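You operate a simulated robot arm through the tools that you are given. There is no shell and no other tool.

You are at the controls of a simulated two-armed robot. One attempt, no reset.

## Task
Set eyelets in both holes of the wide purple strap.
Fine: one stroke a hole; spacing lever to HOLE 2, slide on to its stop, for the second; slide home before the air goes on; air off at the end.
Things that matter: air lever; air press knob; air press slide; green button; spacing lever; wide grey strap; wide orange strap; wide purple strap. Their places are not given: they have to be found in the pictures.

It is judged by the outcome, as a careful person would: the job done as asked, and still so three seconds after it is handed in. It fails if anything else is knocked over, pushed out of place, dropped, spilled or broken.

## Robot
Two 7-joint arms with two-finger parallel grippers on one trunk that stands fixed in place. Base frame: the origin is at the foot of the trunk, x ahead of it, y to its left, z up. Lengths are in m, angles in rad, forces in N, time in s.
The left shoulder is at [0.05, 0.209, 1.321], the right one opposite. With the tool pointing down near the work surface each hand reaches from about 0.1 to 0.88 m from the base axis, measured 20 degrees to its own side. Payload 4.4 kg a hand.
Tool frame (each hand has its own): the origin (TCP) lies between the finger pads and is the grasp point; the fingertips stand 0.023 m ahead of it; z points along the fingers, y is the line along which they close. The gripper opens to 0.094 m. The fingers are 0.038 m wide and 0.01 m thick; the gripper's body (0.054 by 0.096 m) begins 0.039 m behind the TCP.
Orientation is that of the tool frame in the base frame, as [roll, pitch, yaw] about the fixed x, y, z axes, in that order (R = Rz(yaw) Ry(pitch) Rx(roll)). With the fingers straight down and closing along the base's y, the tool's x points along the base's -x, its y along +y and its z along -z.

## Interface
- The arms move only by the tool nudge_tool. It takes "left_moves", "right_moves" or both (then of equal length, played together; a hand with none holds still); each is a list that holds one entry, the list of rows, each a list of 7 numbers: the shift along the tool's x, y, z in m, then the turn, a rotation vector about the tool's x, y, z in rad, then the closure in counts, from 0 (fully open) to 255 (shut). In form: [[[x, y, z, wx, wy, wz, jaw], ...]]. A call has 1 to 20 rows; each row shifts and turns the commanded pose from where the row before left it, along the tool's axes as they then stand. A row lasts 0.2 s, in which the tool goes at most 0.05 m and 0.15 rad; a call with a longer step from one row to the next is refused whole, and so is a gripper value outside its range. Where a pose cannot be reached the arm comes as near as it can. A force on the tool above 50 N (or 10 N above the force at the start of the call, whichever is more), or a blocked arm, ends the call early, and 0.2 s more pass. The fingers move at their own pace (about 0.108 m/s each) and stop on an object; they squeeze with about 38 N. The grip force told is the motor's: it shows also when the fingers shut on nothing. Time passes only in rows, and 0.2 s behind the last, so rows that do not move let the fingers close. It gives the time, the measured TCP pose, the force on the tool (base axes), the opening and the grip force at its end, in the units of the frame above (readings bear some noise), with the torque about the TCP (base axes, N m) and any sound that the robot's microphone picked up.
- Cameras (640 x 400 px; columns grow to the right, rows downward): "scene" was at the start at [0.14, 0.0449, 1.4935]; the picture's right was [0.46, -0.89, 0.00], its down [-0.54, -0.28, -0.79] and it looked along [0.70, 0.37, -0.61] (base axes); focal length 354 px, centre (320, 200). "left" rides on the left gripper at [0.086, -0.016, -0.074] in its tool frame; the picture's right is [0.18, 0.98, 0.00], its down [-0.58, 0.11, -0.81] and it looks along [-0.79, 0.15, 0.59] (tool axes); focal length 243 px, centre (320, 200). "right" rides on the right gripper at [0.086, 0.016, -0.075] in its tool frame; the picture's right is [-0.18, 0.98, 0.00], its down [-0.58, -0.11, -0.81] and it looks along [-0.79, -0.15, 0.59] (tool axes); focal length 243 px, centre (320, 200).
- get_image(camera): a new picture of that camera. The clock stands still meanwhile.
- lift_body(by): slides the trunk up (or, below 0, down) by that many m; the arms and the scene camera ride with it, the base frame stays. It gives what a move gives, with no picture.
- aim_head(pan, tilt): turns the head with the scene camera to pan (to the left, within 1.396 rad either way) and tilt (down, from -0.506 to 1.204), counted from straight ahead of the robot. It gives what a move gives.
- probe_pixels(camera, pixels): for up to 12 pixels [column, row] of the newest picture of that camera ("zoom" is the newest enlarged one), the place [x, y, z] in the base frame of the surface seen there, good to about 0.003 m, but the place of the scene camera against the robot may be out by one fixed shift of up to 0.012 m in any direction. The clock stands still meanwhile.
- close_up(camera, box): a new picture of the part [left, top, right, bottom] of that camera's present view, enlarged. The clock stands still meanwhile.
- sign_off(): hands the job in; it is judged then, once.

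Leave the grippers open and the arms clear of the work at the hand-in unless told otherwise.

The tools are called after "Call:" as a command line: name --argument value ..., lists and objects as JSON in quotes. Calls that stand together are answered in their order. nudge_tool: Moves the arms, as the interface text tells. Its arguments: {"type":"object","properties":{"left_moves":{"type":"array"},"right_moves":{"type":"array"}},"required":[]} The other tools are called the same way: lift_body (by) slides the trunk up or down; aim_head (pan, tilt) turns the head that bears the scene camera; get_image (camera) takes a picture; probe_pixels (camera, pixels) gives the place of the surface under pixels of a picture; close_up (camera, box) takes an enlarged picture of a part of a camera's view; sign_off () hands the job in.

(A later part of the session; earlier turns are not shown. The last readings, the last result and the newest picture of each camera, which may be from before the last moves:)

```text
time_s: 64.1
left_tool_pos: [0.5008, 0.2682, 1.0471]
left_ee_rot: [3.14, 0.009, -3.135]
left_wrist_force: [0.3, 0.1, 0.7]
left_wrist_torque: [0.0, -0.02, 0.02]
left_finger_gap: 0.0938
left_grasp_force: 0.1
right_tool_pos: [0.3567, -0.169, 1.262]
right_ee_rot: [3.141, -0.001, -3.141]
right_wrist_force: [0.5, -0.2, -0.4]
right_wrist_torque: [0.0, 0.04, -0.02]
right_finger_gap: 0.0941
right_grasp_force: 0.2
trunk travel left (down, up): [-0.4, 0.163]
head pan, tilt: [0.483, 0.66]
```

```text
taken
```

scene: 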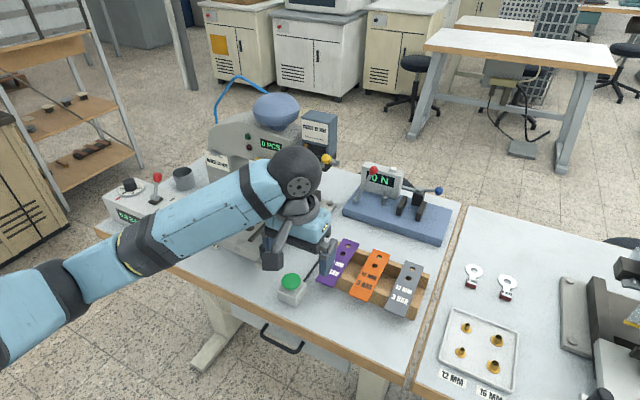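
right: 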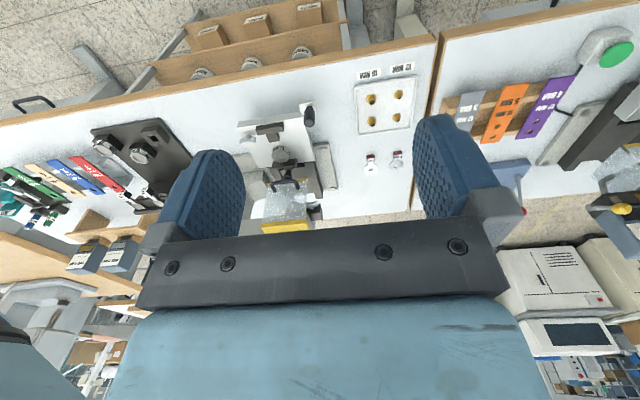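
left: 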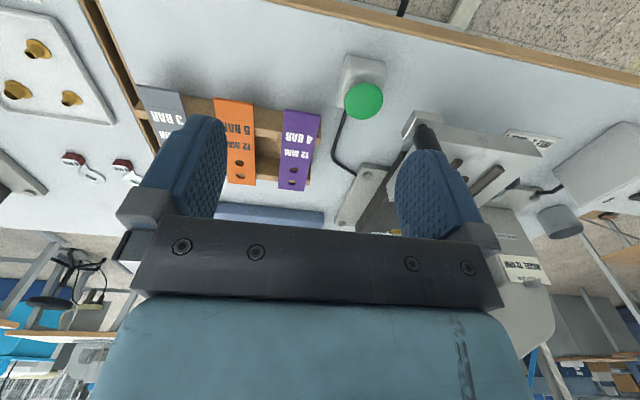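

The purple strap is in clear view at (300,150). I'll enlarge and probe its edges, thickness and the rack under it.

Call:
close_up --camera "left" --box '[250, 95, 350, 200]'

Call:
probe_pixels --camera "zoom" --pixels '[[240, 70], [385, 85], [215, 375], [350, 385], [225, 200], [375, 200], [290, 195], [285, 250], [272, 335], [272, 285], [390, 110], [365, 330]]'

Call:
probe_pixels --camera "zoom" --pixels '[[255, 335], [305, 335], [260, 285], [308, 285], [150, 60], [150, 130], [205, 100], [205, 150], [400, 95], [380, 340], [230, 100], [385, 130]]'

```text
3.81 times, centred on (300, 148) of left
```

zoom: 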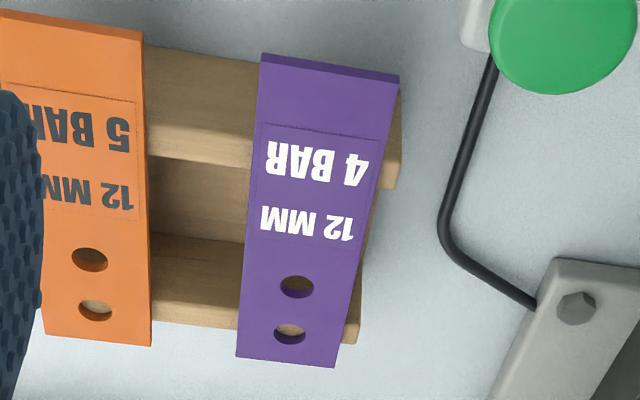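

```text
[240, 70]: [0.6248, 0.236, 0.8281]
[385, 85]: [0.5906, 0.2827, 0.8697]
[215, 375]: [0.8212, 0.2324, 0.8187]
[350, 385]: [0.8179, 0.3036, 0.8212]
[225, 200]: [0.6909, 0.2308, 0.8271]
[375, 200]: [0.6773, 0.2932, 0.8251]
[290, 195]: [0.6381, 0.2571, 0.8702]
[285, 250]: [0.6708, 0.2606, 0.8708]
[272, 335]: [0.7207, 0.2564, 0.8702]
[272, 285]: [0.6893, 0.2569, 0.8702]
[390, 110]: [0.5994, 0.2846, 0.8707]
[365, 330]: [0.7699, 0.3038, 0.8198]
```

```text
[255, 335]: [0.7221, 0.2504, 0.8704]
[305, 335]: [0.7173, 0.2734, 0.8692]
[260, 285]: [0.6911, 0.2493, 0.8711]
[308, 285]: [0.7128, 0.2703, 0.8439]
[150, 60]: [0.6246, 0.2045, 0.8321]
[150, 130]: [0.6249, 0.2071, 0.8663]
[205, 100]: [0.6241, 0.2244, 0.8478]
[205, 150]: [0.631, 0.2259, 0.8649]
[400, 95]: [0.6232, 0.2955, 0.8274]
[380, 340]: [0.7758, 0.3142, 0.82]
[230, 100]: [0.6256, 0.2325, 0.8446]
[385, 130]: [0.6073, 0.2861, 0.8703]
```

Overhang of the strap in front of the rack rail is x 0.586–0.6245: room for the 0.038 wide fingers. I'll probe just inside the four corners to get the strap's yaw and centre line, and likewise the slide nest later.

Call:
probe_pixels --camera "zoom" --pixels '[[268, 64], [390, 84], [242, 350], [330, 360], [262, 120], [378, 140], [256, 180], [366, 200], [250, 260], [350, 280], [330, 75], [285, 355]]'

```text
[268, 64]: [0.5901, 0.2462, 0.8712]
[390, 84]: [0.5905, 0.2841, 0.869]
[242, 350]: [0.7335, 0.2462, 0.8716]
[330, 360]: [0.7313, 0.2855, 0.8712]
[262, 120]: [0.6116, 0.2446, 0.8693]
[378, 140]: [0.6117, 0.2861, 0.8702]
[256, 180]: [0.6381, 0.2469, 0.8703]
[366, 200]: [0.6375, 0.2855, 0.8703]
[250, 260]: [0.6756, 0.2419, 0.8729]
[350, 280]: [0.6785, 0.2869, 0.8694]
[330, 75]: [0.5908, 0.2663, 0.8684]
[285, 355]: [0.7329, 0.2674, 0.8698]
```

Strap centre line is y≈0.2655, no yaw, top z 0.870. Before going down I'll check how close the green button's box is to where the left finger will be.

Call:
close_up --camera "left" --box '[310, 40, 410, 130]'

Call:
probe_pixels --camera "zoom" --pixels '[[205, 70], [180, 170], [350, 100], [200, 200], [240, 230], [225, 210], [330, 200], [270, 260], [390, 160], [160, 190]]'

```text
4.44 times, centred on (360, 85) of left
```

zoom: 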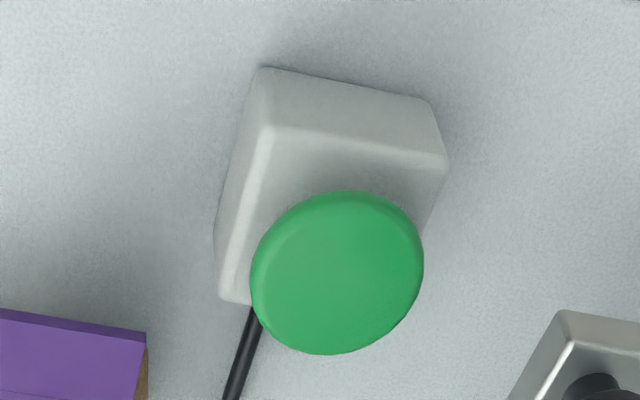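

```text
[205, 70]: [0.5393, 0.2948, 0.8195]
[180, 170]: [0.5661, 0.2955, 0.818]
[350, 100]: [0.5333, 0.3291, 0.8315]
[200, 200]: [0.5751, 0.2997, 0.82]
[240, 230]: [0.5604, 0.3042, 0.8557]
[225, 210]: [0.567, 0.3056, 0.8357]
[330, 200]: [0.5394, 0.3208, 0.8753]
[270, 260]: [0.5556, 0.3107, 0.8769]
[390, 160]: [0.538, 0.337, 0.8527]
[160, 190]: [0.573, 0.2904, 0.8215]
```

Box spans y 0.304–0.350, x 0.533–0.582, top z 0.856. With jaws preset to about 0.052 gap and the hand at x=0.602 the fingers clear box, rail and the orange strap. I'll straighten the hand, preset the jaws, and go to above the strap end.

Call:
nudge_tool --left_moves '[[[0, 0, 0, 0, 0.009, 0.0066, 114], [-0.0253, -0.0007, 0.0255, 0, 0, 0, 114], [-0.0253, -0.0007, 0.0255, 0, 0, 0, 114], [-0.0253, -0.0007, 0.0255, 0, 0, 0, 114], [-0.0253, -0.0007, 0.0255, 0, 0, 0, 114], [0, 0, 0, 0, 0, 0, 114]]]'

Call:
get_image --camera "left"

Call:
close_up --camera "scene" --box '[260, 190, 440, 320]'

```text
time_s: 65.5
left_tool_pos: [0.6029, 0.2666, 0.9465]
left_ee_rot: [3.138, 0.0, -3.14]
left_wrist_force: [-0.3, 0.3, -0.2]
left_wrist_torque: [0.02, 0.0, -0.03]
left_finger_gap: 0.052
left_grasp_force: 0.1
right_tool_pos: [0.3554, -0.1683, 1.2632]
right_ee_rot: [-3.141, 0.002, -3.141]
right_wrist_force: [-1.8, -0.3, -0.5]
right_wrist_torque: [-0.02, 0.04, 0.01]
right_finger_gap: 0.0939
right_grasp_force: 0.0
trunk travel left (down, up): [-0.4, 0.163]
head pan, tilt: [0.483, 0.66]
```

```text
taken
```

left: 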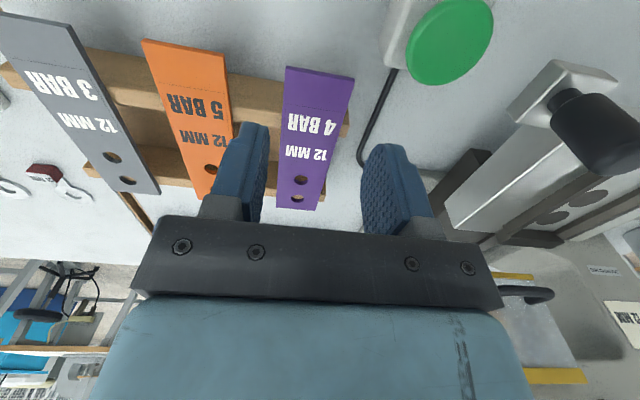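

```text
3.08 times, centred on (350, 255) of scene
```

zoom: 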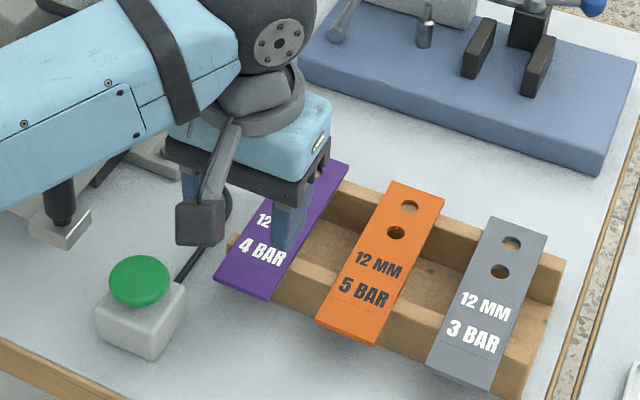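

The hand is over the strap end. I'll lower in stages to TCP z≈0.8755 (fingertips about 0.0525 above... i.e. z 0.8525), watching force.

Call:
nudge_tool --left_moves '[[[0.0005, -0.001, 0.02, 0, 0, 0, 114], [0, 0, 0.02, 0, 0, 0, 114], [0, 0, 0.015, 0, 0, 0, 114], [0, 0, 0.01, 0, 0, 0, 114], [0, 0, 0.006, 0, 0, 0, 114], [0, 0, 0, 0, 0, 0, 114]]]'

Call:
get_image --camera "left"

Call:
close_up --camera "scene" --box '[260, 190, 440, 320]'

```text
time_s: 66.9
left_tool_pos: [0.6026, 0.2637, 0.875]
left_ee_rot: [3.138, -0.001, 3.14]
left_wrist_force: [-0.2, 1.5, 0.0]
left_wrist_torque: [0.03, -0.02, -0.02]
left_finger_gap: 0.0518
left_grasp_force: 0.2
right_tool_pos: [0.3561, -0.1697, 1.262]
right_ee_rot: [-3.141, 0.001, 3.141]
right_wrist_force: [-0.5, 0.4, -0.5]
right_wrist_torque: [0.02, 0.02, 0.03]
right_finger_gap: 0.094
right_grasp_force: 0.0
trunk travel left (down, up): [-0.4, 0.163]
head pan, tilt: [0.483, 0.66]
```

```text
taken
```

left: 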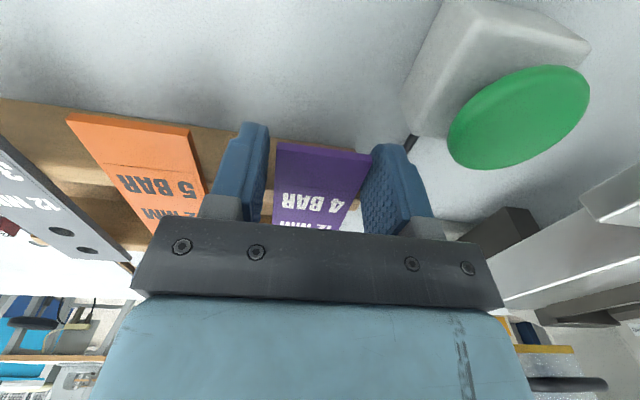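

```text
3.08 times, centred on (350, 255) of scene
```

zoom: 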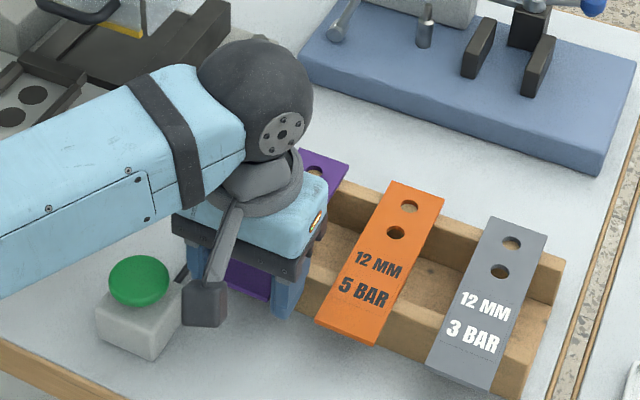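

The strap end lies between the fingers, slightly to the +y side. I'll shift +0.0015 in y and close.

Call:
nudge_tool --left_moves '[[[0, 0.0015, 0, 0, 0, 0, 114], [0, 0, 0, 0, 0, 0, 180], [0, 0, 0, 0, 0, 0, 255], [0, 0, 0, 0, 0, 0, 255], [0, 0, 0, 0, 0, 0, 255]]]'

Call:
get_image --camera "left"

```text
time_s: 68.1
left_tool_pos: [0.6026, 0.2664, 0.8756]
left_ee_rot: [3.138, -0.003, -3.141]
left_wrist_force: [-0.2, -0.2, 0.9]
left_wrist_torque: [0.03, 0.01, -0.03]
left_finger_gap: 0.0427
left_grasp_force: 37.6
right_tool_pos: [0.3564, -0.1684, 1.2627]
right_ee_rot: [-3.142, 0.0, -3.141]
right_wrist_force: [0.0, 0.5, -0.4]
right_wrist_torque: [0.03, -0.01, -0.01]
right_finger_gap: 0.0941
right_grasp_force: 0.1
trunk travel left (down, up): [-0.4, 0.163]
head pan, tilt: [0.483, 0.66]
```

```text
taken
```

left: 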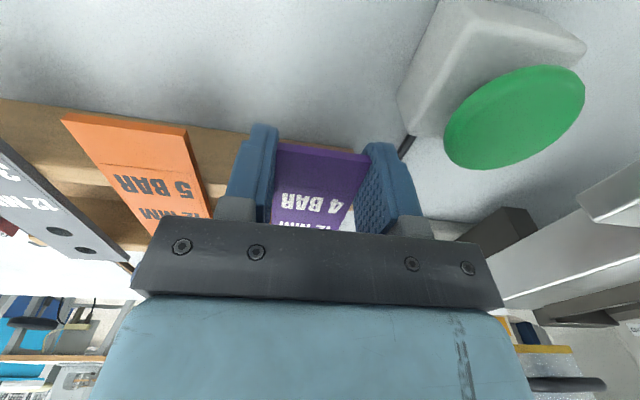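

Gripped (gap 0.0427, force 38 N). Lift straight up about 0.1 m.

Call:
nudge_tool --left_moves '[[[0, 0, -0.005, 0, 0, 0, 255], [0, 0, -0.01, 0, 0, 0, 255], [0, 0, -0.02, 0, 0, 0, 255], [0, 0, -0.025, 0, 0, 0, 255], [0, 0, -0.025, 0, 0, 0, 255], [0, 0, -0.02, 0, 0, 0, 255], [0, 0, 0, 0, 0, 0, 255]]]'

Call:
get_image --camera "left"

Call:
get_image --camera "scene"

```text
time_s: 69.7
left_tool_pos: [0.6043, 0.2665, 0.9815]
left_ee_rot: [3.14, -0.002, -3.141]
left_wrist_force: [-0.9, -0.3, -1.1]
left_wrist_torque: [-0.01, -0.03, 0.07]
left_finger_gap: 0.0425
left_grasp_force: 37.9
right_tool_pos: [0.3565, -0.1691, 1.262]
right_ee_rot: [3.142, 0.0, -3.141]
right_wrist_force: [-0.3, -0.2, -0.7]
right_wrist_torque: [0.02, -0.03, -0.04]
right_finger_gap: 0.094
right_grasp_force: 0.0
trunk travel left (down, up): [-0.4, 0.163]
head pan, tilt: [0.483, 0.66]
```

```text
taken
```

left: 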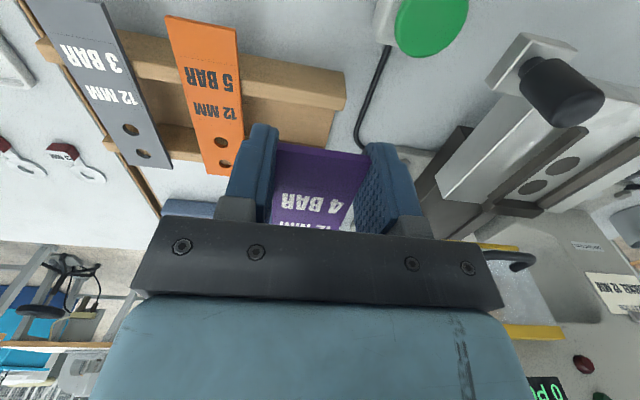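

```text
taken
```

scene: 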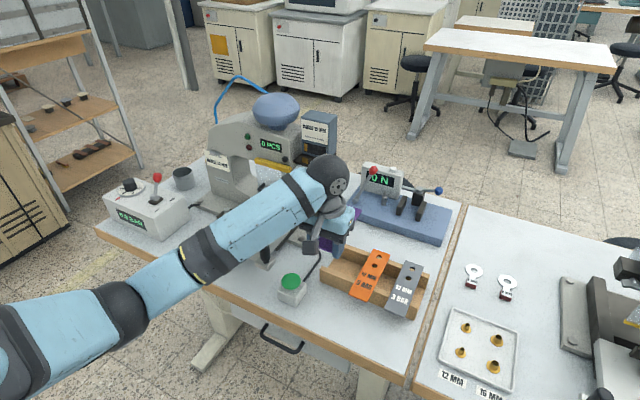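

The purple strap is in hand and the other two lie undisturbed. The slide is visible to the right of this view; I'll enlarge it and probe the rail edges at both ends for exact nest centre and yaw.

Call:
close_up --camera "left" --box '[430, 50, 640, 230]'

Call:
close_up --camera "scene" --box '[280, 160, 370, 250]'

```text
2.22 times, centred on (535, 140) of left
```

zoom: 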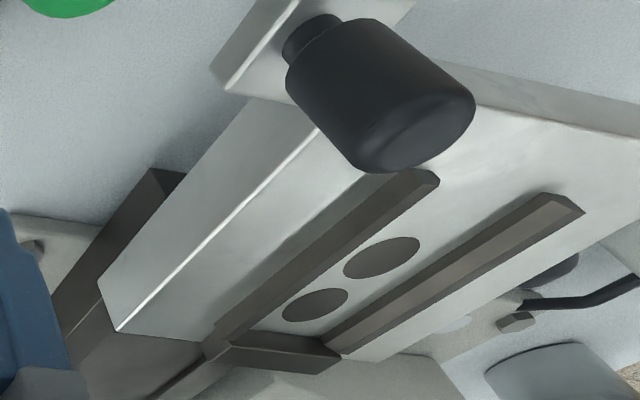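

```text
4.44 times, centred on (325, 205) of scene
```

zoom: 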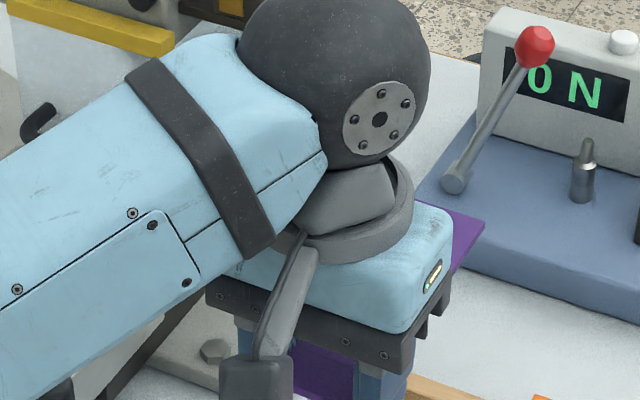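

I'll check the strap's attitude in the grip by probing its far end (465,235) and near end (325,370) in this enlarged scene view.

Call:
probe_pixels --camera "zoom" --pixels '[[465, 235], [475, 222], [460, 250], [330, 370], [310, 360], [345, 385]]'

```text
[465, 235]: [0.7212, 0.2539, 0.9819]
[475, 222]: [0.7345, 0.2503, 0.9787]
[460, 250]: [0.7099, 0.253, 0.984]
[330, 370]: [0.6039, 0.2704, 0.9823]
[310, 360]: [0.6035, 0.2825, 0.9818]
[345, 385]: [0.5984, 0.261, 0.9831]
```

The strap is level in the hand. I'll first pull back in x (so the strap's far end clears the guard), then go +y to hover above the slide at about (0.535, 0.490, 0.985).

Call:
nudge_tool --left_moves '[[[0.0345, 0, 0, 0, 0, 0, 255], [0.0345, 0, 0, 0, 0, 0, 255], [0, 0.0447, 0, 0, 0, 0, 255], [0, 0.0447, 0, 0, 0, 0, 255], [0, 0.0447, 0, 0, 0, 0, 255], [0, 0.0447, 0, 0, 0, 0, 255], [0, 0.0447, 0, 0, 0, 0, 255], [0, 0, 0, 0, 0, 0, 255]]]'

Call:
get_image --camera "scene"

Call:
get_image --camera "left"

```text
time_s: 71.5
left_tool_pos: [0.5335, 0.4901, 0.9801]
left_ee_rot: [3.14, 0.0, 3.141]
left_wrist_force: [-0.4, -0.6, 0.1]
left_wrist_torque: [-0.01, 0.0, -0.03]
left_finger_gap: 0.0431
left_grasp_force: 37.6
right_tool_pos: [0.3563, -0.169, 1.2621]
right_ee_rot: [3.142, 0.0, 3.14]
right_wrist_force: [-0.5, -0.1, 0.2]
right_wrist_torque: [-0.01, -0.03, -0.02]
right_finger_gap: 0.0937
right_grasp_force: 0.1
trunk travel left (down, up): [-0.4, 0.163]
head pan, tilt: [0.483, 0.66]
```

```text
taken
```

scene: 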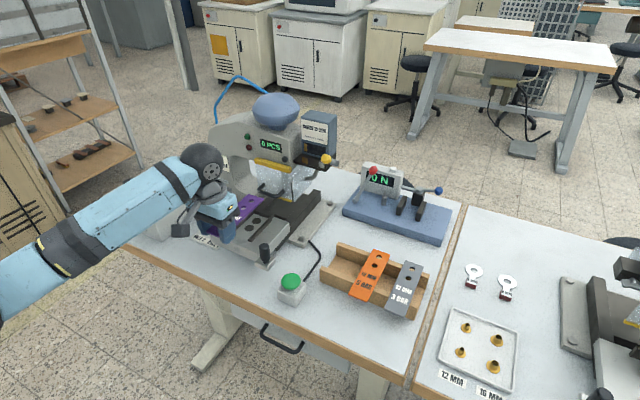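

```text
taken
```

left: 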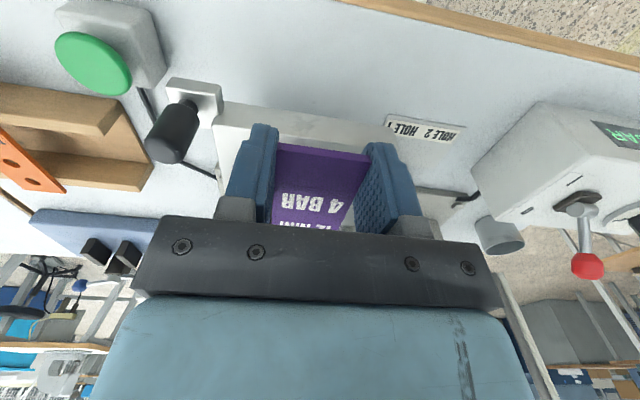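

The scene camera has a clear view of strap and slide now. I'll enlarge and probe strap edges and rails in the same camera to judge the alignment.

Call:
close_up --camera "scene" --box '[190, 175, 300, 275]'

Call:
close_up --camera "scene" --box '[210, 185, 290, 250]'

```text
4.00 times, centred on (245, 225) of scene
```

zoom: 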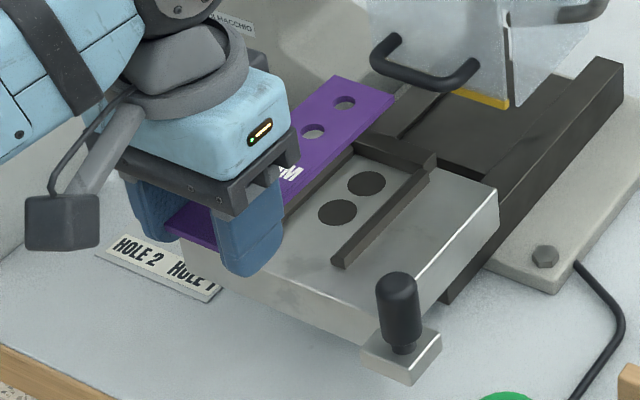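

```text
6.15 times, centred on (250, 218) of scene
```

zoom: 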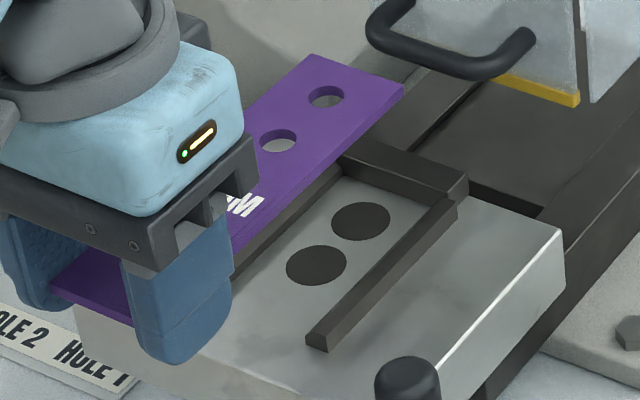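

Call:
probe_pixels --camera "zoom" --pixels '[[313, 60], [398, 88], [355, 72], [250, 105], [325, 160], [285, 198], [425, 212], [375, 262], [320, 318], [360, 172], [365, 190], [445, 185]]'

Call:
probe_pixels --camera "zoom" --pixels '[[361, 221], [317, 265], [330, 175], [290, 225], [250, 268], [335, 190], [300, 225], [440, 195], [400, 240], [350, 290], [410, 165], [380, 160]]'

```text
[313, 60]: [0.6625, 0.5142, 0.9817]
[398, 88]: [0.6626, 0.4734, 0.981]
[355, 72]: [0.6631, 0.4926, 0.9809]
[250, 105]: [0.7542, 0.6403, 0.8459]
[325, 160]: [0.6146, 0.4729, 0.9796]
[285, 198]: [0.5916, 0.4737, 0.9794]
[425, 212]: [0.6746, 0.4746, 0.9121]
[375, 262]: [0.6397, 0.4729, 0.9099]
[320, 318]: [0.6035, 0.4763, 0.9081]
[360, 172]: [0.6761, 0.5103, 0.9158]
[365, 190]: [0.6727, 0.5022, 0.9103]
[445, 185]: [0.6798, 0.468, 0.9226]
```

```text
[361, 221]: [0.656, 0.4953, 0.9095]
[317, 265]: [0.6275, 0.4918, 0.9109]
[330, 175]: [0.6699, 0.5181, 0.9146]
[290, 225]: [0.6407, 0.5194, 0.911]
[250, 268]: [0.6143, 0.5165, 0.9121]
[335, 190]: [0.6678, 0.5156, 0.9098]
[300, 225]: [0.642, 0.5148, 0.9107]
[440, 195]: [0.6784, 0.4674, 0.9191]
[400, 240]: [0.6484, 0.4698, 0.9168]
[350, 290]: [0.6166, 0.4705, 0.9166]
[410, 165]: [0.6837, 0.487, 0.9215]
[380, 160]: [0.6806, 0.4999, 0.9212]
```

In the same camera the strap's centre (y 0.4938) matches the nest's centre (y 0.494) with no yaw; the far end is 0.011 short of the stop. I'll move +0.007 in x and lower gently into the nest.

Call:
nudge_tool --left_moves '[[[-0.007, 0, 0, 0, 0, 0, 255], [0, 0, 0.02, 0, 0, 0, 255], [0, 0, 0.02, 0, 0, 0, 255], [0, 0, 0.01, 0, 0, 0, 255], [0, 0, 0.005, 0, 0, 0, 255], [0, 0, 0, 0, 0, 0, 255]]]'

Call:
close_up --camera "scene" --box '[210, 185, 290, 250]'

```text
time_s: 72.9
left_tool_pos: [0.5412, 0.49, 0.9248]
left_ee_rot: [3.138, -0.001, -3.141]
left_wrist_force: [-0.2, -0.1, -1.4]
left_wrist_torque: [0.02, 0.04, 0.01]
left_finger_gap: 0.0428
left_grasp_force: 38.0
right_tool_pos: [0.3567, -0.1689, 1.2612]
right_ee_rot: [3.142, -0.001, -3.14]
right_wrist_force: [-0.3, -0.2, -0.5]
right_wrist_torque: [0.0, -0.02, -0.04]
right_finger_gap: 0.0941
right_grasp_force: 0.1
trunk travel left (down, up): [-0.4, 0.163]
head pan, tilt: [0.483, 0.66]
```

```text
6.15 times, centred on (250, 218) of scene
```

zoom: 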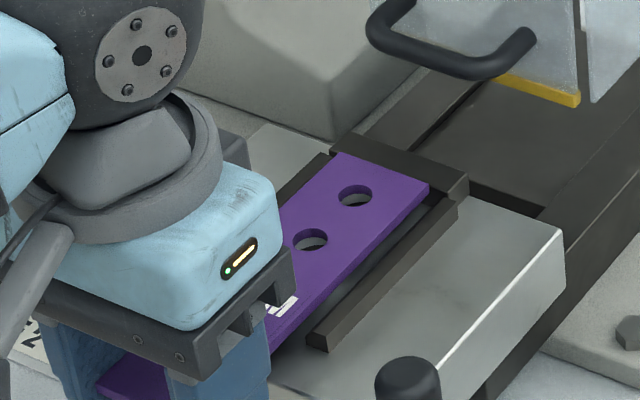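

The strap hovers right over the nest, well aligned. Lower further in small steps to seat it.

Call:
nudge_tool --left_moves '[[[0, 0, 0.004, 0, 0, 0, 255], [0, 0, 0.003, 0, 0, 0, 255], [0, 0, 0, 0, 0, 0, 255]]]'

Call:
close_up --camera "scene" --box '[210, 185, 290, 250]'

Call:
probe_pixels --camera "zoom" --pixels '[[345, 160], [425, 190], [385, 170], [330, 285], [290, 195], [300, 320], [395, 235], [450, 205], [440, 180], [370, 150]]'

```text
time_s: 73.7
left_tool_pos: [0.5415, 0.4896, 0.9204]
left_ee_rot: [3.14, -0.001, -3.141]
left_wrist_force: [0.3, 0.1, -0.2]
left_wrist_torque: [0.0, 0.02, -0.01]
left_finger_gap: 0.043
left_grasp_force: 37.9
right_tool_pos: [0.3564, -0.1688, 1.2624]
right_ee_rot: [-3.141, -0.002, 3.141]
right_wrist_force: [-0.9, 1.2, -1.3]
right_wrist_torque: [0.0, 0.01, 0.03]
right_finger_gap: 0.0938
right_grasp_force: 0.0
trunk travel left (down, up): [-0.4, 0.163]
head pan, tilt: [0.483, 0.66]
```

```text
6.15 times, centred on (250, 218) of scene
```

zoom: 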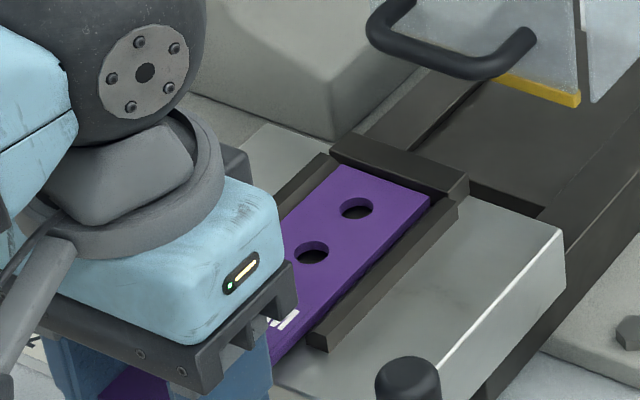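

```text
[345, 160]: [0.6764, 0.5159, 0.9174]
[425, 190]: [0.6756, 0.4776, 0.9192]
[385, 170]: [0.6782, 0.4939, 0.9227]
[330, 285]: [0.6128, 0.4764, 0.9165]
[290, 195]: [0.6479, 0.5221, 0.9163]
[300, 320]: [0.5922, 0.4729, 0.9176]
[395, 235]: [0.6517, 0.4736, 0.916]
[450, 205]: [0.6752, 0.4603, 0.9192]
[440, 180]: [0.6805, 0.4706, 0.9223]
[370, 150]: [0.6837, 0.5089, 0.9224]
```

The strap is between the rails, about 3-4 mm above seat. Continue down in small steps.

Call:
nudge_tool --left_moves '[[[0, 0, 0.002, 0, 0, 0, 255], [0, 0, 0.0015, 0, 0, 0, 255], [0, 0, 0, 0, 0, 0, 255]]]'

Call:
nudge_tool --left_moves '[[[0, 0, 0.001, 0, 0, 0, 255], [0, 0, 0.001, 0, 0, 0, 255], [0, 0, 0, 0, 0, 0, 255]]]'

Call:
close_up --camera "scene" --box '[210, 185, 290, 250]'

```text
time_s: 74.5
left_tool_pos: [0.5411, 0.4898, 0.9146]
left_ee_rot: [3.137, -0.002, -3.141]
left_wrist_force: [-0.1, 0.4, 0.9]
left_wrist_torque: [0.03, -0.03, 0.04]
left_finger_gap: 0.0427
left_grasp_force: 38.0
right_tool_pos: [0.3564, -0.1695, 1.2621]
right_ee_rot: [-3.141, -0.001, -3.141]
right_wrist_force: [0.3, 0.6, 0.1]
right_wrist_torque: [0.0, 0.01, 0.0]
right_finger_gap: 0.0942
right_grasp_force: 0.1
trunk travel left (down, up): [-0.4, 0.163]
head pan, tilt: [0.483, 0.66]
```

```text
time_s: 75.3
left_tool_pos: [0.5418, 0.4885, 0.9144]
left_ee_rot: [3.14, -0.002, 3.141]
left_wrist_force: [1.2, 2.1, 8.7]
left_wrist_torque: [-0.2, -0.42, 0.16]
left_finger_gap: 0.043
left_grasp_force: 38.2
right_tool_pos: [0.3541, -0.1699, 1.2635]
right_ee_rot: [-3.141, 0.004, 3.141]
right_wrist_force: [0.3, 0.0, -0.5]
right_wrist_torque: [0.0, -0.01, 0.03]
right_finger_gap: 0.094
right_grasp_force: 0.2
trunk travel left (down, up): [-0.4, 0.163]
head pan, tilt: [0.483, 0.66]
```

```text
6.15 times, centred on (250, 218) of scene
```

zoom: 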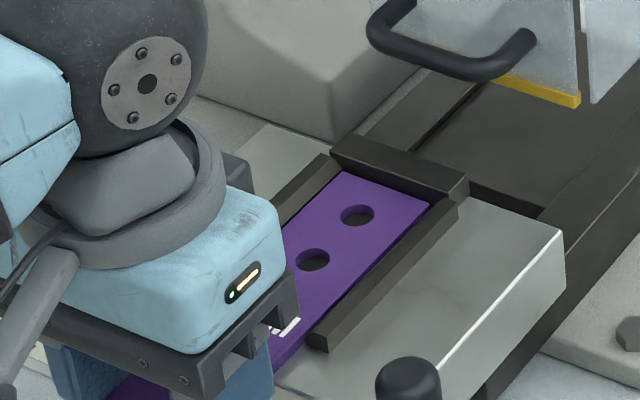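

Seated (8.7 N upward at z 0.9144). I'll ease 1 mm up and push forward toward the stop in 1 mm steps until contact.

Call:
nudge_tool --left_moves '[[[0, 0, -0.0012, 0, 0, 0, 255], [-0.001, 0, 0, 0, 0, 0, 255], [-0.001, 0, 0, 0, 0, 0, 255], [-0.001, 0, 0, 0, 0, 0, 255], [0, 0, 0, 0, 0, 0, 255]]]'

Call:
close_up --camera "scene" --box '[230, 190, 290, 240]'

```text
time_s: 76.5
left_tool_pos: [0.5441, 0.4894, 0.9152]
left_ee_rot: [3.138, -0.001, -3.14]
left_wrist_force: [-5.0, -0.6, 5.2]
left_wrist_torque: [-0.18, -0.1, -0.06]
left_finger_gap: 0.0429
left_grasp_force: 38.1
right_tool_pos: [0.3554, -0.1688, 1.2624]
right_ee_rot: [3.141, 0.001, -3.141]
right_wrist_force: [-0.2, 0.0, 1.0]
right_wrist_torque: [0.04, 0.02, 0.0]
right_finger_gap: 0.094
right_grasp_force: 0.0
trunk travel left (down, up): [-0.4, 0.163]
head pan, tilt: [0.483, 0.66]
```

```text
8.00 times, centred on (260, 215) of scene
```

zoom: 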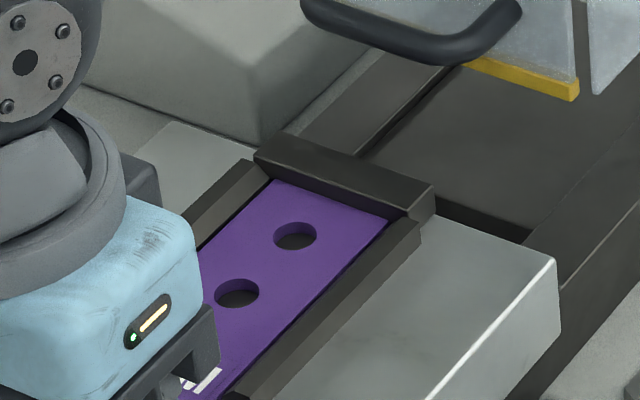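

Nearly at the stop (5 N back-force). One to two more millimetres.

Call:
nudge_tool --left_moves '[[[-0.001, 0, 0, 0, 0, 0, 255], [-0.001, 0, 0, 0, 0, 0, 255], [0, 0, 0, 0, 0, 0, 255]]]'

Call:
close_up --camera "scene" --box '[230, 190, 290, 240]'

```text
time_s: 77.3
left_tool_pos: [0.5451, 0.4899, 0.9151]
left_ee_rot: [3.138, -0.004, -3.141]
left_wrist_force: [-10.2, -1.9, 1.3]
left_wrist_torque: [-0.05, 0.13, -0.11]
left_finger_gap: 0.0429
left_grasp_force: 38.2
right_tool_pos: [0.355, -0.1698, 1.2623]
right_ee_rot: [-3.141, 0.002, 3.141]
right_wrist_force: [-0.4, 0.9, 0.0]
right_wrist_torque: [-0.02, -0.01, 0.01]
right_finger_gap: 0.0941
right_grasp_force: 0.1
trunk travel left (down, up): [-0.4, 0.163]
head pan, tilt: [0.483, 0.66]
```

```text
8.00 times, centred on (260, 215) of scene
```

zoom: 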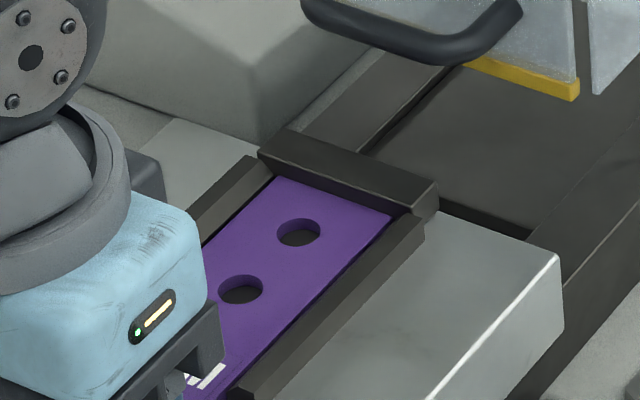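

The slide itself crept under a 10 N push: the strap is against the stop. Now open the fingers and lift clear.

Call:
nudge_tool --left_moves '[[[0, 0, 0, 0, 0, 0, 150], [0, 0, 0, 0, 0, 0, 100], [0, 0, 0, 0, 0, 0, 80], [0, 0, -0.01, 0, 0, 0, 80], [0, 0, -0.03, 0, 0, 0, 80], [0, 0, -0.045, 0, 0, 0, 80], [0.02, 0, -0.03, 0, 0, 0, 80]]]'

Call:
close_up --camera "scene" --box '[200, 180, 300, 270]'

Call:
get_image --camera "scene"

```text
time_s: 78.9
left_tool_pos: [0.5254, 0.49, 1.0312]
left_ee_rot: [3.138, -0.001, 3.14]
left_wrist_force: [-0.4, 0.0, -0.5]
left_wrist_torque: [-0.01, -0.04, 0.01]
left_finger_gap: 0.0646
left_grasp_force: 0.0
right_tool_pos: [0.3548, -0.1684, 1.2619]
right_ee_rot: [-3.141, 0.001, 3.141]
right_wrist_force: [0.2, 0.0, -1.6]
right_wrist_torque: [0.01, -0.01, -0.01]
right_finger_gap: 0.094
right_grasp_force: 0.1
trunk travel left (down, up): [-0.4, 0.163]
head pan, tilt: [0.483, 0.66]
```

```text
4.44 times, centred on (250, 225) of scene
```

zoom: 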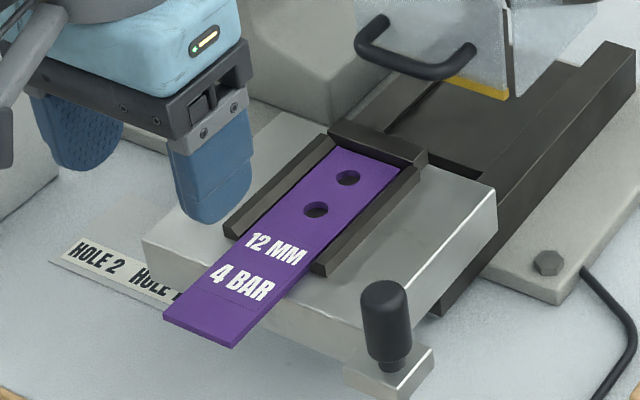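

```text
taken
```

scene: 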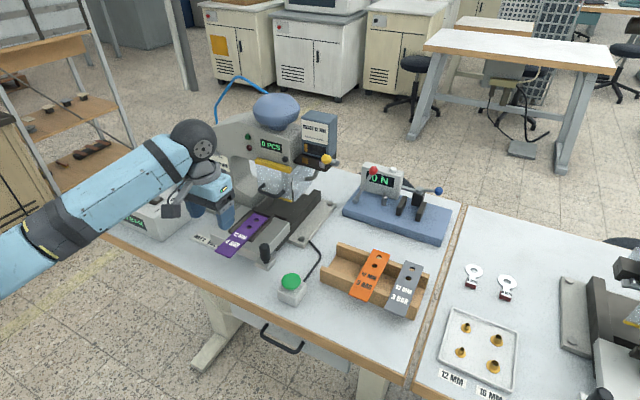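

The strap lies flat in the nest, holes over the die holes, against the stop. Next the slide's black knob. I'll probe it in the scene view (knob at about (264,247), block below it).

Call:
close_up --camera "scene" --box '[240, 220, 300, 280]'

Call:
probe_pixels --camera "zoom" --pixels '[[277, 135], [280, 180], [255, 180], [300, 180], [280, 220], [320, 240], [250, 250], [290, 270], [330, 235], [277, 115], [270, 240], [305, 260]]'

Call:
get_image --camera "left"

```text
6.67 times, centred on (270, 250) of scene
```

zoom: 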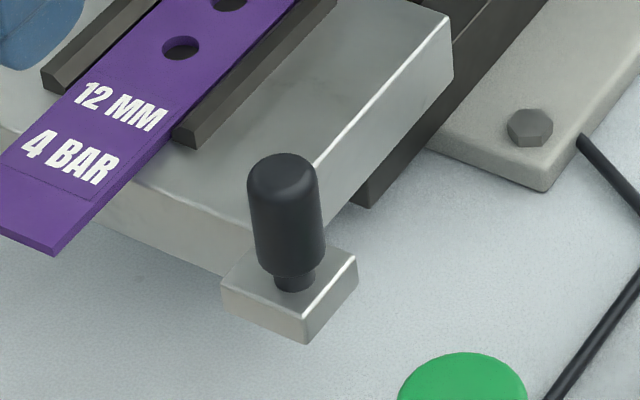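

```text
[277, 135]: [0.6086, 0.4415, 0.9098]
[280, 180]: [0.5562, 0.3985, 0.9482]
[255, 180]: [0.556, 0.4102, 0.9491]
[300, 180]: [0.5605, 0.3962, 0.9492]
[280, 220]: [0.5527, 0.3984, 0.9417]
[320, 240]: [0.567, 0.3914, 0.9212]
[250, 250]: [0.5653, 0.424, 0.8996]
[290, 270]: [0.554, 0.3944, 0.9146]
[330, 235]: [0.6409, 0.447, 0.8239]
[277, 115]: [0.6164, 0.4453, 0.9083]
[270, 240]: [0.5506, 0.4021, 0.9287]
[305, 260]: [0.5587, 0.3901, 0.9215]
```

```text
taken
```

left: 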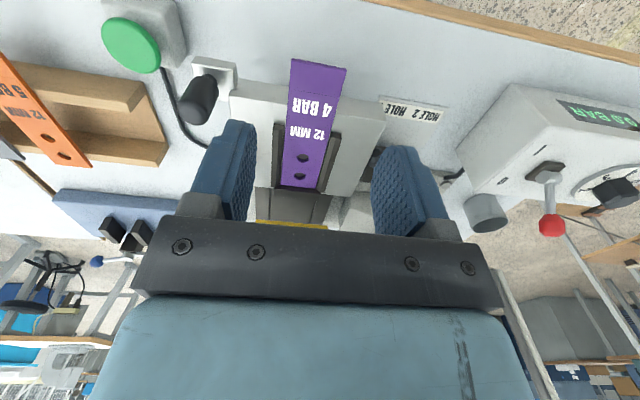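

Call:
close_up --camera "left" --box '[160, 50, 260, 130]'

Call:
probe_pixels --camera "zoom" --pixels '[[160, 300], [200, 350], [240, 240], [150, 250], [130, 300], [260, 200], [300, 60], [380, 100], [160, 60], [250, 300], [100, 350], [360, 300]]'

```text
5.00 times, centred on (210, 90) of left
```

zoom: 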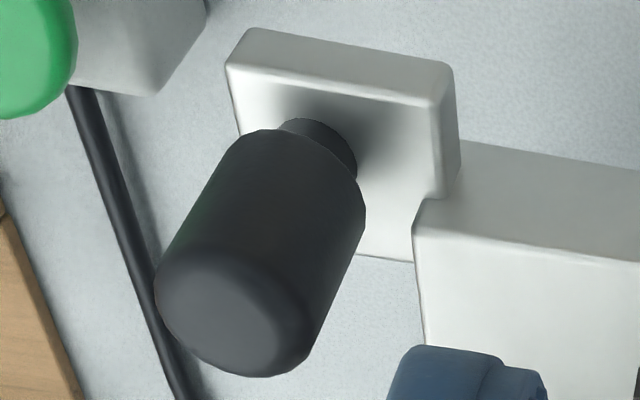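

```text
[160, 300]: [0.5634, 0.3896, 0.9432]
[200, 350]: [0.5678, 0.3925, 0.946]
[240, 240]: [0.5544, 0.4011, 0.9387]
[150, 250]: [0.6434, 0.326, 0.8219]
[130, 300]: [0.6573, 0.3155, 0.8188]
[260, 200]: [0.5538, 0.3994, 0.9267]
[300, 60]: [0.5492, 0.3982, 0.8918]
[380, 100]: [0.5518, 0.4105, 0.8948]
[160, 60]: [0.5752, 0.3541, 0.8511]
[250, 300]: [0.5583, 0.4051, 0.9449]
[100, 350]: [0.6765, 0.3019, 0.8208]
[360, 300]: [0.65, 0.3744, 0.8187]
```

Knob: centre about (0.566, 0.399), z 0.908–0.945, on a block with top z 0.895. The hand must follow the slide far forward under the feeder, so I'll push with closed fingertips, hand tilted forward. First I'll probe guard, guard handle and chute positions to make sure of clearance.

Call:
close_up --camera "scene" --box '[245, 160, 335, 225]'

Call:
probe_pixels --camera "zoom" --pixels '[[205, 205], [325, 235], [265, 245], [185, 180], [310, 185], [380, 290], [290, 60], [420, 180], [510, 130], [455, 150], [545, 80], [560, 200]]'

```text
6.15 times, centred on (290, 192) of scene
```

zoom: 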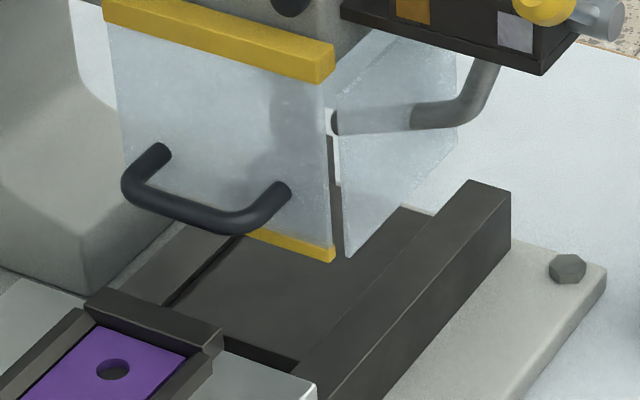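

```text
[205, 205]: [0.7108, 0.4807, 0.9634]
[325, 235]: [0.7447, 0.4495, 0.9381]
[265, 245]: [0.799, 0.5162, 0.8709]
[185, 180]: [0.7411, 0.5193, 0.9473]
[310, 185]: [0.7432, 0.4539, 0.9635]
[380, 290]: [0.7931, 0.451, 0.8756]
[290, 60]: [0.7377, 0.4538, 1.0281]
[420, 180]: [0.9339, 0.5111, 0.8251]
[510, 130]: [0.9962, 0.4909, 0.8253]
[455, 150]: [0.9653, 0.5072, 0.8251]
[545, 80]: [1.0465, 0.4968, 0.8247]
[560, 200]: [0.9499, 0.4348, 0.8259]
```

Guard front is at x≈0.744 (y≥0.45), its handle at x≈0.71, y≥0.46; the knob line y≈0.397 runs clear of them. I'll stage the left hand behind the knob: move to (0.47, 0.397, 1.05), close, and tilt to 1.2 rad (fingers nearly level, pointing forward).

Call:
nudge_tool --left_moves '[[[0.0185, -0.031, -0.006, 0, 0, 0, 80], [0.0185, -0.031, -0.006, 0, 0, 0, 150], [0.0185, -0.031, -0.006, 0, 0, 0, 255], [0, 0, 0, 0, -0.15, 0, 255], [0, 0, 0, 0, -0.15, 0, 255], [0, 0, 0, 0, -0.15, 0, 255], [0, 0, 0, 0, -0.15, 0, 255], [0, 0, 0, 0, -0.15, 0, 255], [0, 0, 0, 0, -0.15, 0, 255], [0, 0, 0, 0, -0.15, 0, 255], [0, 0, 0, 0, -0.15, 0, 255], [0, 0, 0, 0, 0, 0, 255]]]'

Call:
get_image --camera "scene"

Call:
get_image --camera "left"

```text
time_s: 81.5
left_tool_pos: [0.472, 0.3967, 1.0471]
left_ee_rot: [3.132, 1.2, 3.135]
left_wrist_force: [-1.3, 0.2, -0.3]
left_wrist_torque: [0.01, 0.0, 0.0]
left_finger_gap: 0.0
left_grasp_force: 38.1
right_tool_pos: [0.3561, -0.1696, 1.2623]
right_ee_rot: [-3.141, -0.001, 3.141]
right_wrist_force: [0.8, -0.1, 1.0]
right_wrist_torque: [0.0, -0.01, -0.03]
right_finger_gap: 0.0941
right_grasp_force: 0.0
trunk travel left (down, up): [-0.4, 0.163]
head pan, tilt: [0.483, 0.66]
```

```text
taken
```

scene: 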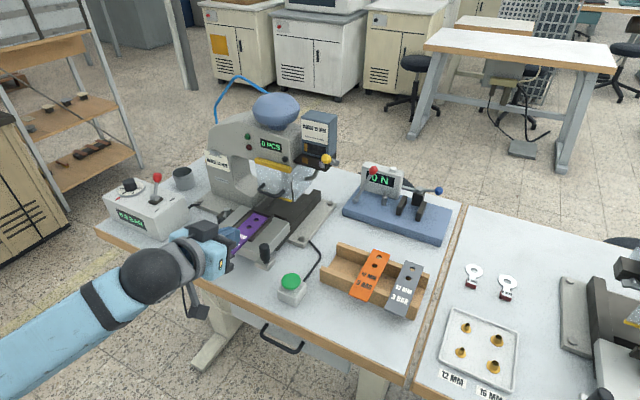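

```text
taken
```

left: 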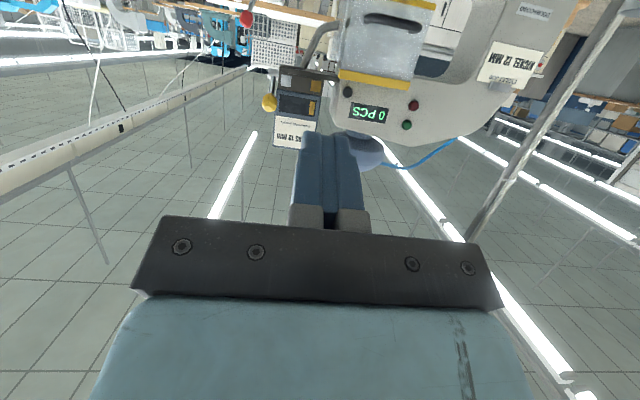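

At tilt 1.2 the wrist camera would hang low near the button box, so I'll use tilt 0.9 instead and then come down behind the knob (tip at about x=0.533, z=0.918).

Call:
nudge_tool --left_moves '[[[0, 0, 0, 0, 0.15, 0, 255], [0, 0, 0, 0, 0.15, 0, 255], [0.0211, 0, 0.035, 0, 0, 0, 255], [0.0211, 0, 0.035, 0, 0, 0, 255], [0.0211, 0, 0.035, 0, 0, 0, 255], [0, 0, 0, 0, 0, 0, 255]]]'

Call:
get_image --camera "scene"

Call:
close_up --camera "scene" --box '[210, 200, 320, 300]'

Call:
get_image --camera "left"

```text
time_s: 82.9
left_tool_pos: [0.5148, 0.3979, 0.9331]
left_ee_rot: [3.138, 0.898, 3.138]
left_wrist_force: [-0.1, -0.6, 0.7]
left_wrist_torque: [0.02, 0.01, -0.02]
left_finger_gap: 0.0
left_grasp_force: 38.0
right_tool_pos: [0.3551, -0.1683, 1.2612]
right_ee_rot: [3.141, 0.001, 3.141]
right_wrist_force: [-0.7, 0.6, -0.3]
right_wrist_torque: [-0.01, -0.01, 0.01]
right_finger_gap: 0.0938
right_grasp_force: 0.0
trunk travel left (down, up): [-0.4, 0.163]
head pan, tilt: [0.483, 0.66]
```

```text
taken
```

scene: 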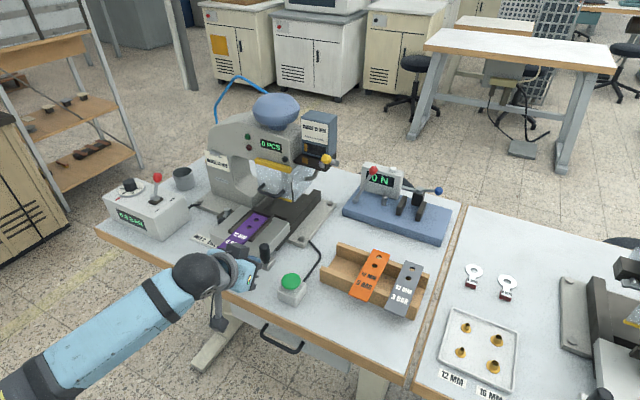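

```text
4.00 times, centred on (265, 250) of scene
```

zoom: 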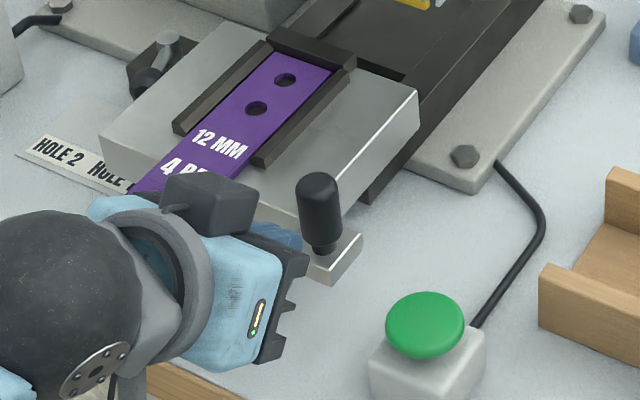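

```text
taken
```

left: 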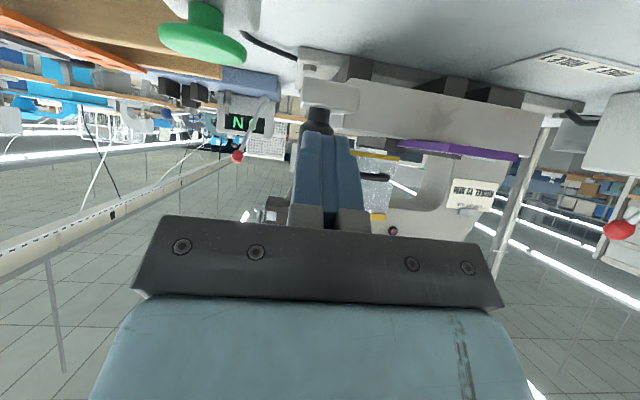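

The fingertips are just behind the knob; it is about 4 mm to the -y side of the finger centre. I'll shift -0.003 in y and push forward in 0.01 m steps.

Call:
nudge_tool --left_moves '[[[0, -0.003, 0, 0, 0, 0, 255], [-0.0062, 0, 0.0078, 0, 0, 0, 255], [-0.0062, 0, 0.0078, 0, 0, 0, 255], [-0.0062, 0, 0.0078, 0, 0, 0, 255], [0, 0, 0, 0, 0, 0, 255]]]'

Call:
close_up --camera "scene" --box '[210, 190, 320, 290]'

```text
time_s: 84.1
left_tool_pos: [0.544, 0.3953, 0.9332]
left_ee_rot: [3.138, 0.9, 3.139]
left_wrist_force: [0.6, -0.6, 0.5]
left_wrist_torque: [-0.03, 0.0, -0.01]
left_finger_gap: 0.0001
left_grasp_force: 37.8
right_tool_pos: [0.3556, -0.1691, 1.2622]
right_ee_rot: [3.142, 0.0, 3.141]
right_wrist_force: [0.2, -0.7, -0.5]
right_wrist_torque: [-0.02, -0.01, 0.03]
right_finger_gap: 0.0941
right_grasp_force: 0.0
trunk travel left (down, up): [-0.4, 0.163]
head pan, tilt: [0.483, 0.66]
```

```text
4.00 times, centred on (265, 240) of scene
```

zoom: 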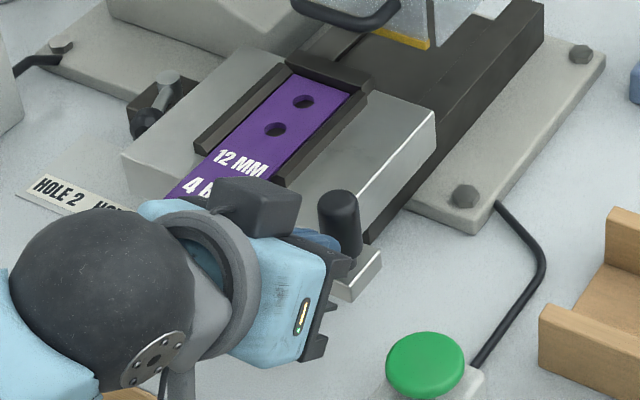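

The slide moves easily and the strap rides along. Continue forward 0.06 m at a gentle pace.

Call:
nudge_tool --left_moves '[[[-0.0062, 0, 0.0078, 0, 0, 0, 255], [-0.0078, 0, 0.0098, 0, 0, 0, 255], [-0.0078, 0, 0.0098, 0, 0, 0, 255], [-0.0078, 0, 0.0098, 0, 0, 0, 255], [-0.0062, 0, 0.0078, 0, 0, 0, 255], [0, 0, 0, 0, 0, 0, 255]]]'

Call:
close_up --camera "scene" --box '[220, 170, 330, 270]'

```text
time_s: 85.5
left_tool_pos: [0.6007, 0.3933, 0.9319]
left_ee_rot: [3.14, 0.899, 3.139]
left_wrist_force: [0.2, -0.6, 0.2]
left_wrist_torque: [-0.02, -0.02, 0.01]
left_finger_gap: 0.0001
left_grasp_force: 37.8
right_tool_pos: [0.3563, -0.168, 1.2624]
right_ee_rot: [3.141, 0.002, -3.141]
right_wrist_force: [1.3, -0.3, 0.1]
right_wrist_torque: [0.01, -0.01, -0.01]
right_finger_gap: 0.094
right_grasp_force: 0.0
trunk travel left (down, up): [-0.4, 0.163]
head pan, tilt: [0.483, 0.66]
```

```text
4.00 times, centred on (275, 220) of scene
```

zoom: 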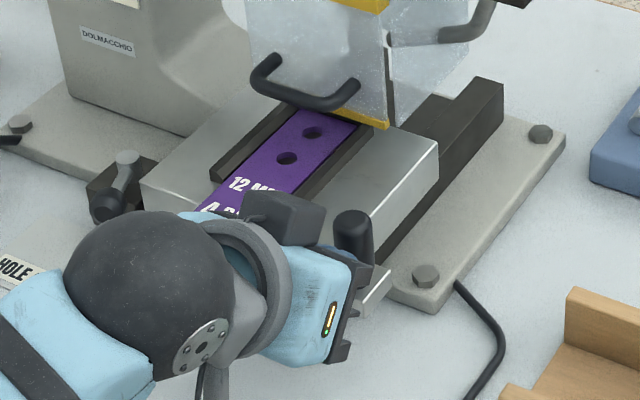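

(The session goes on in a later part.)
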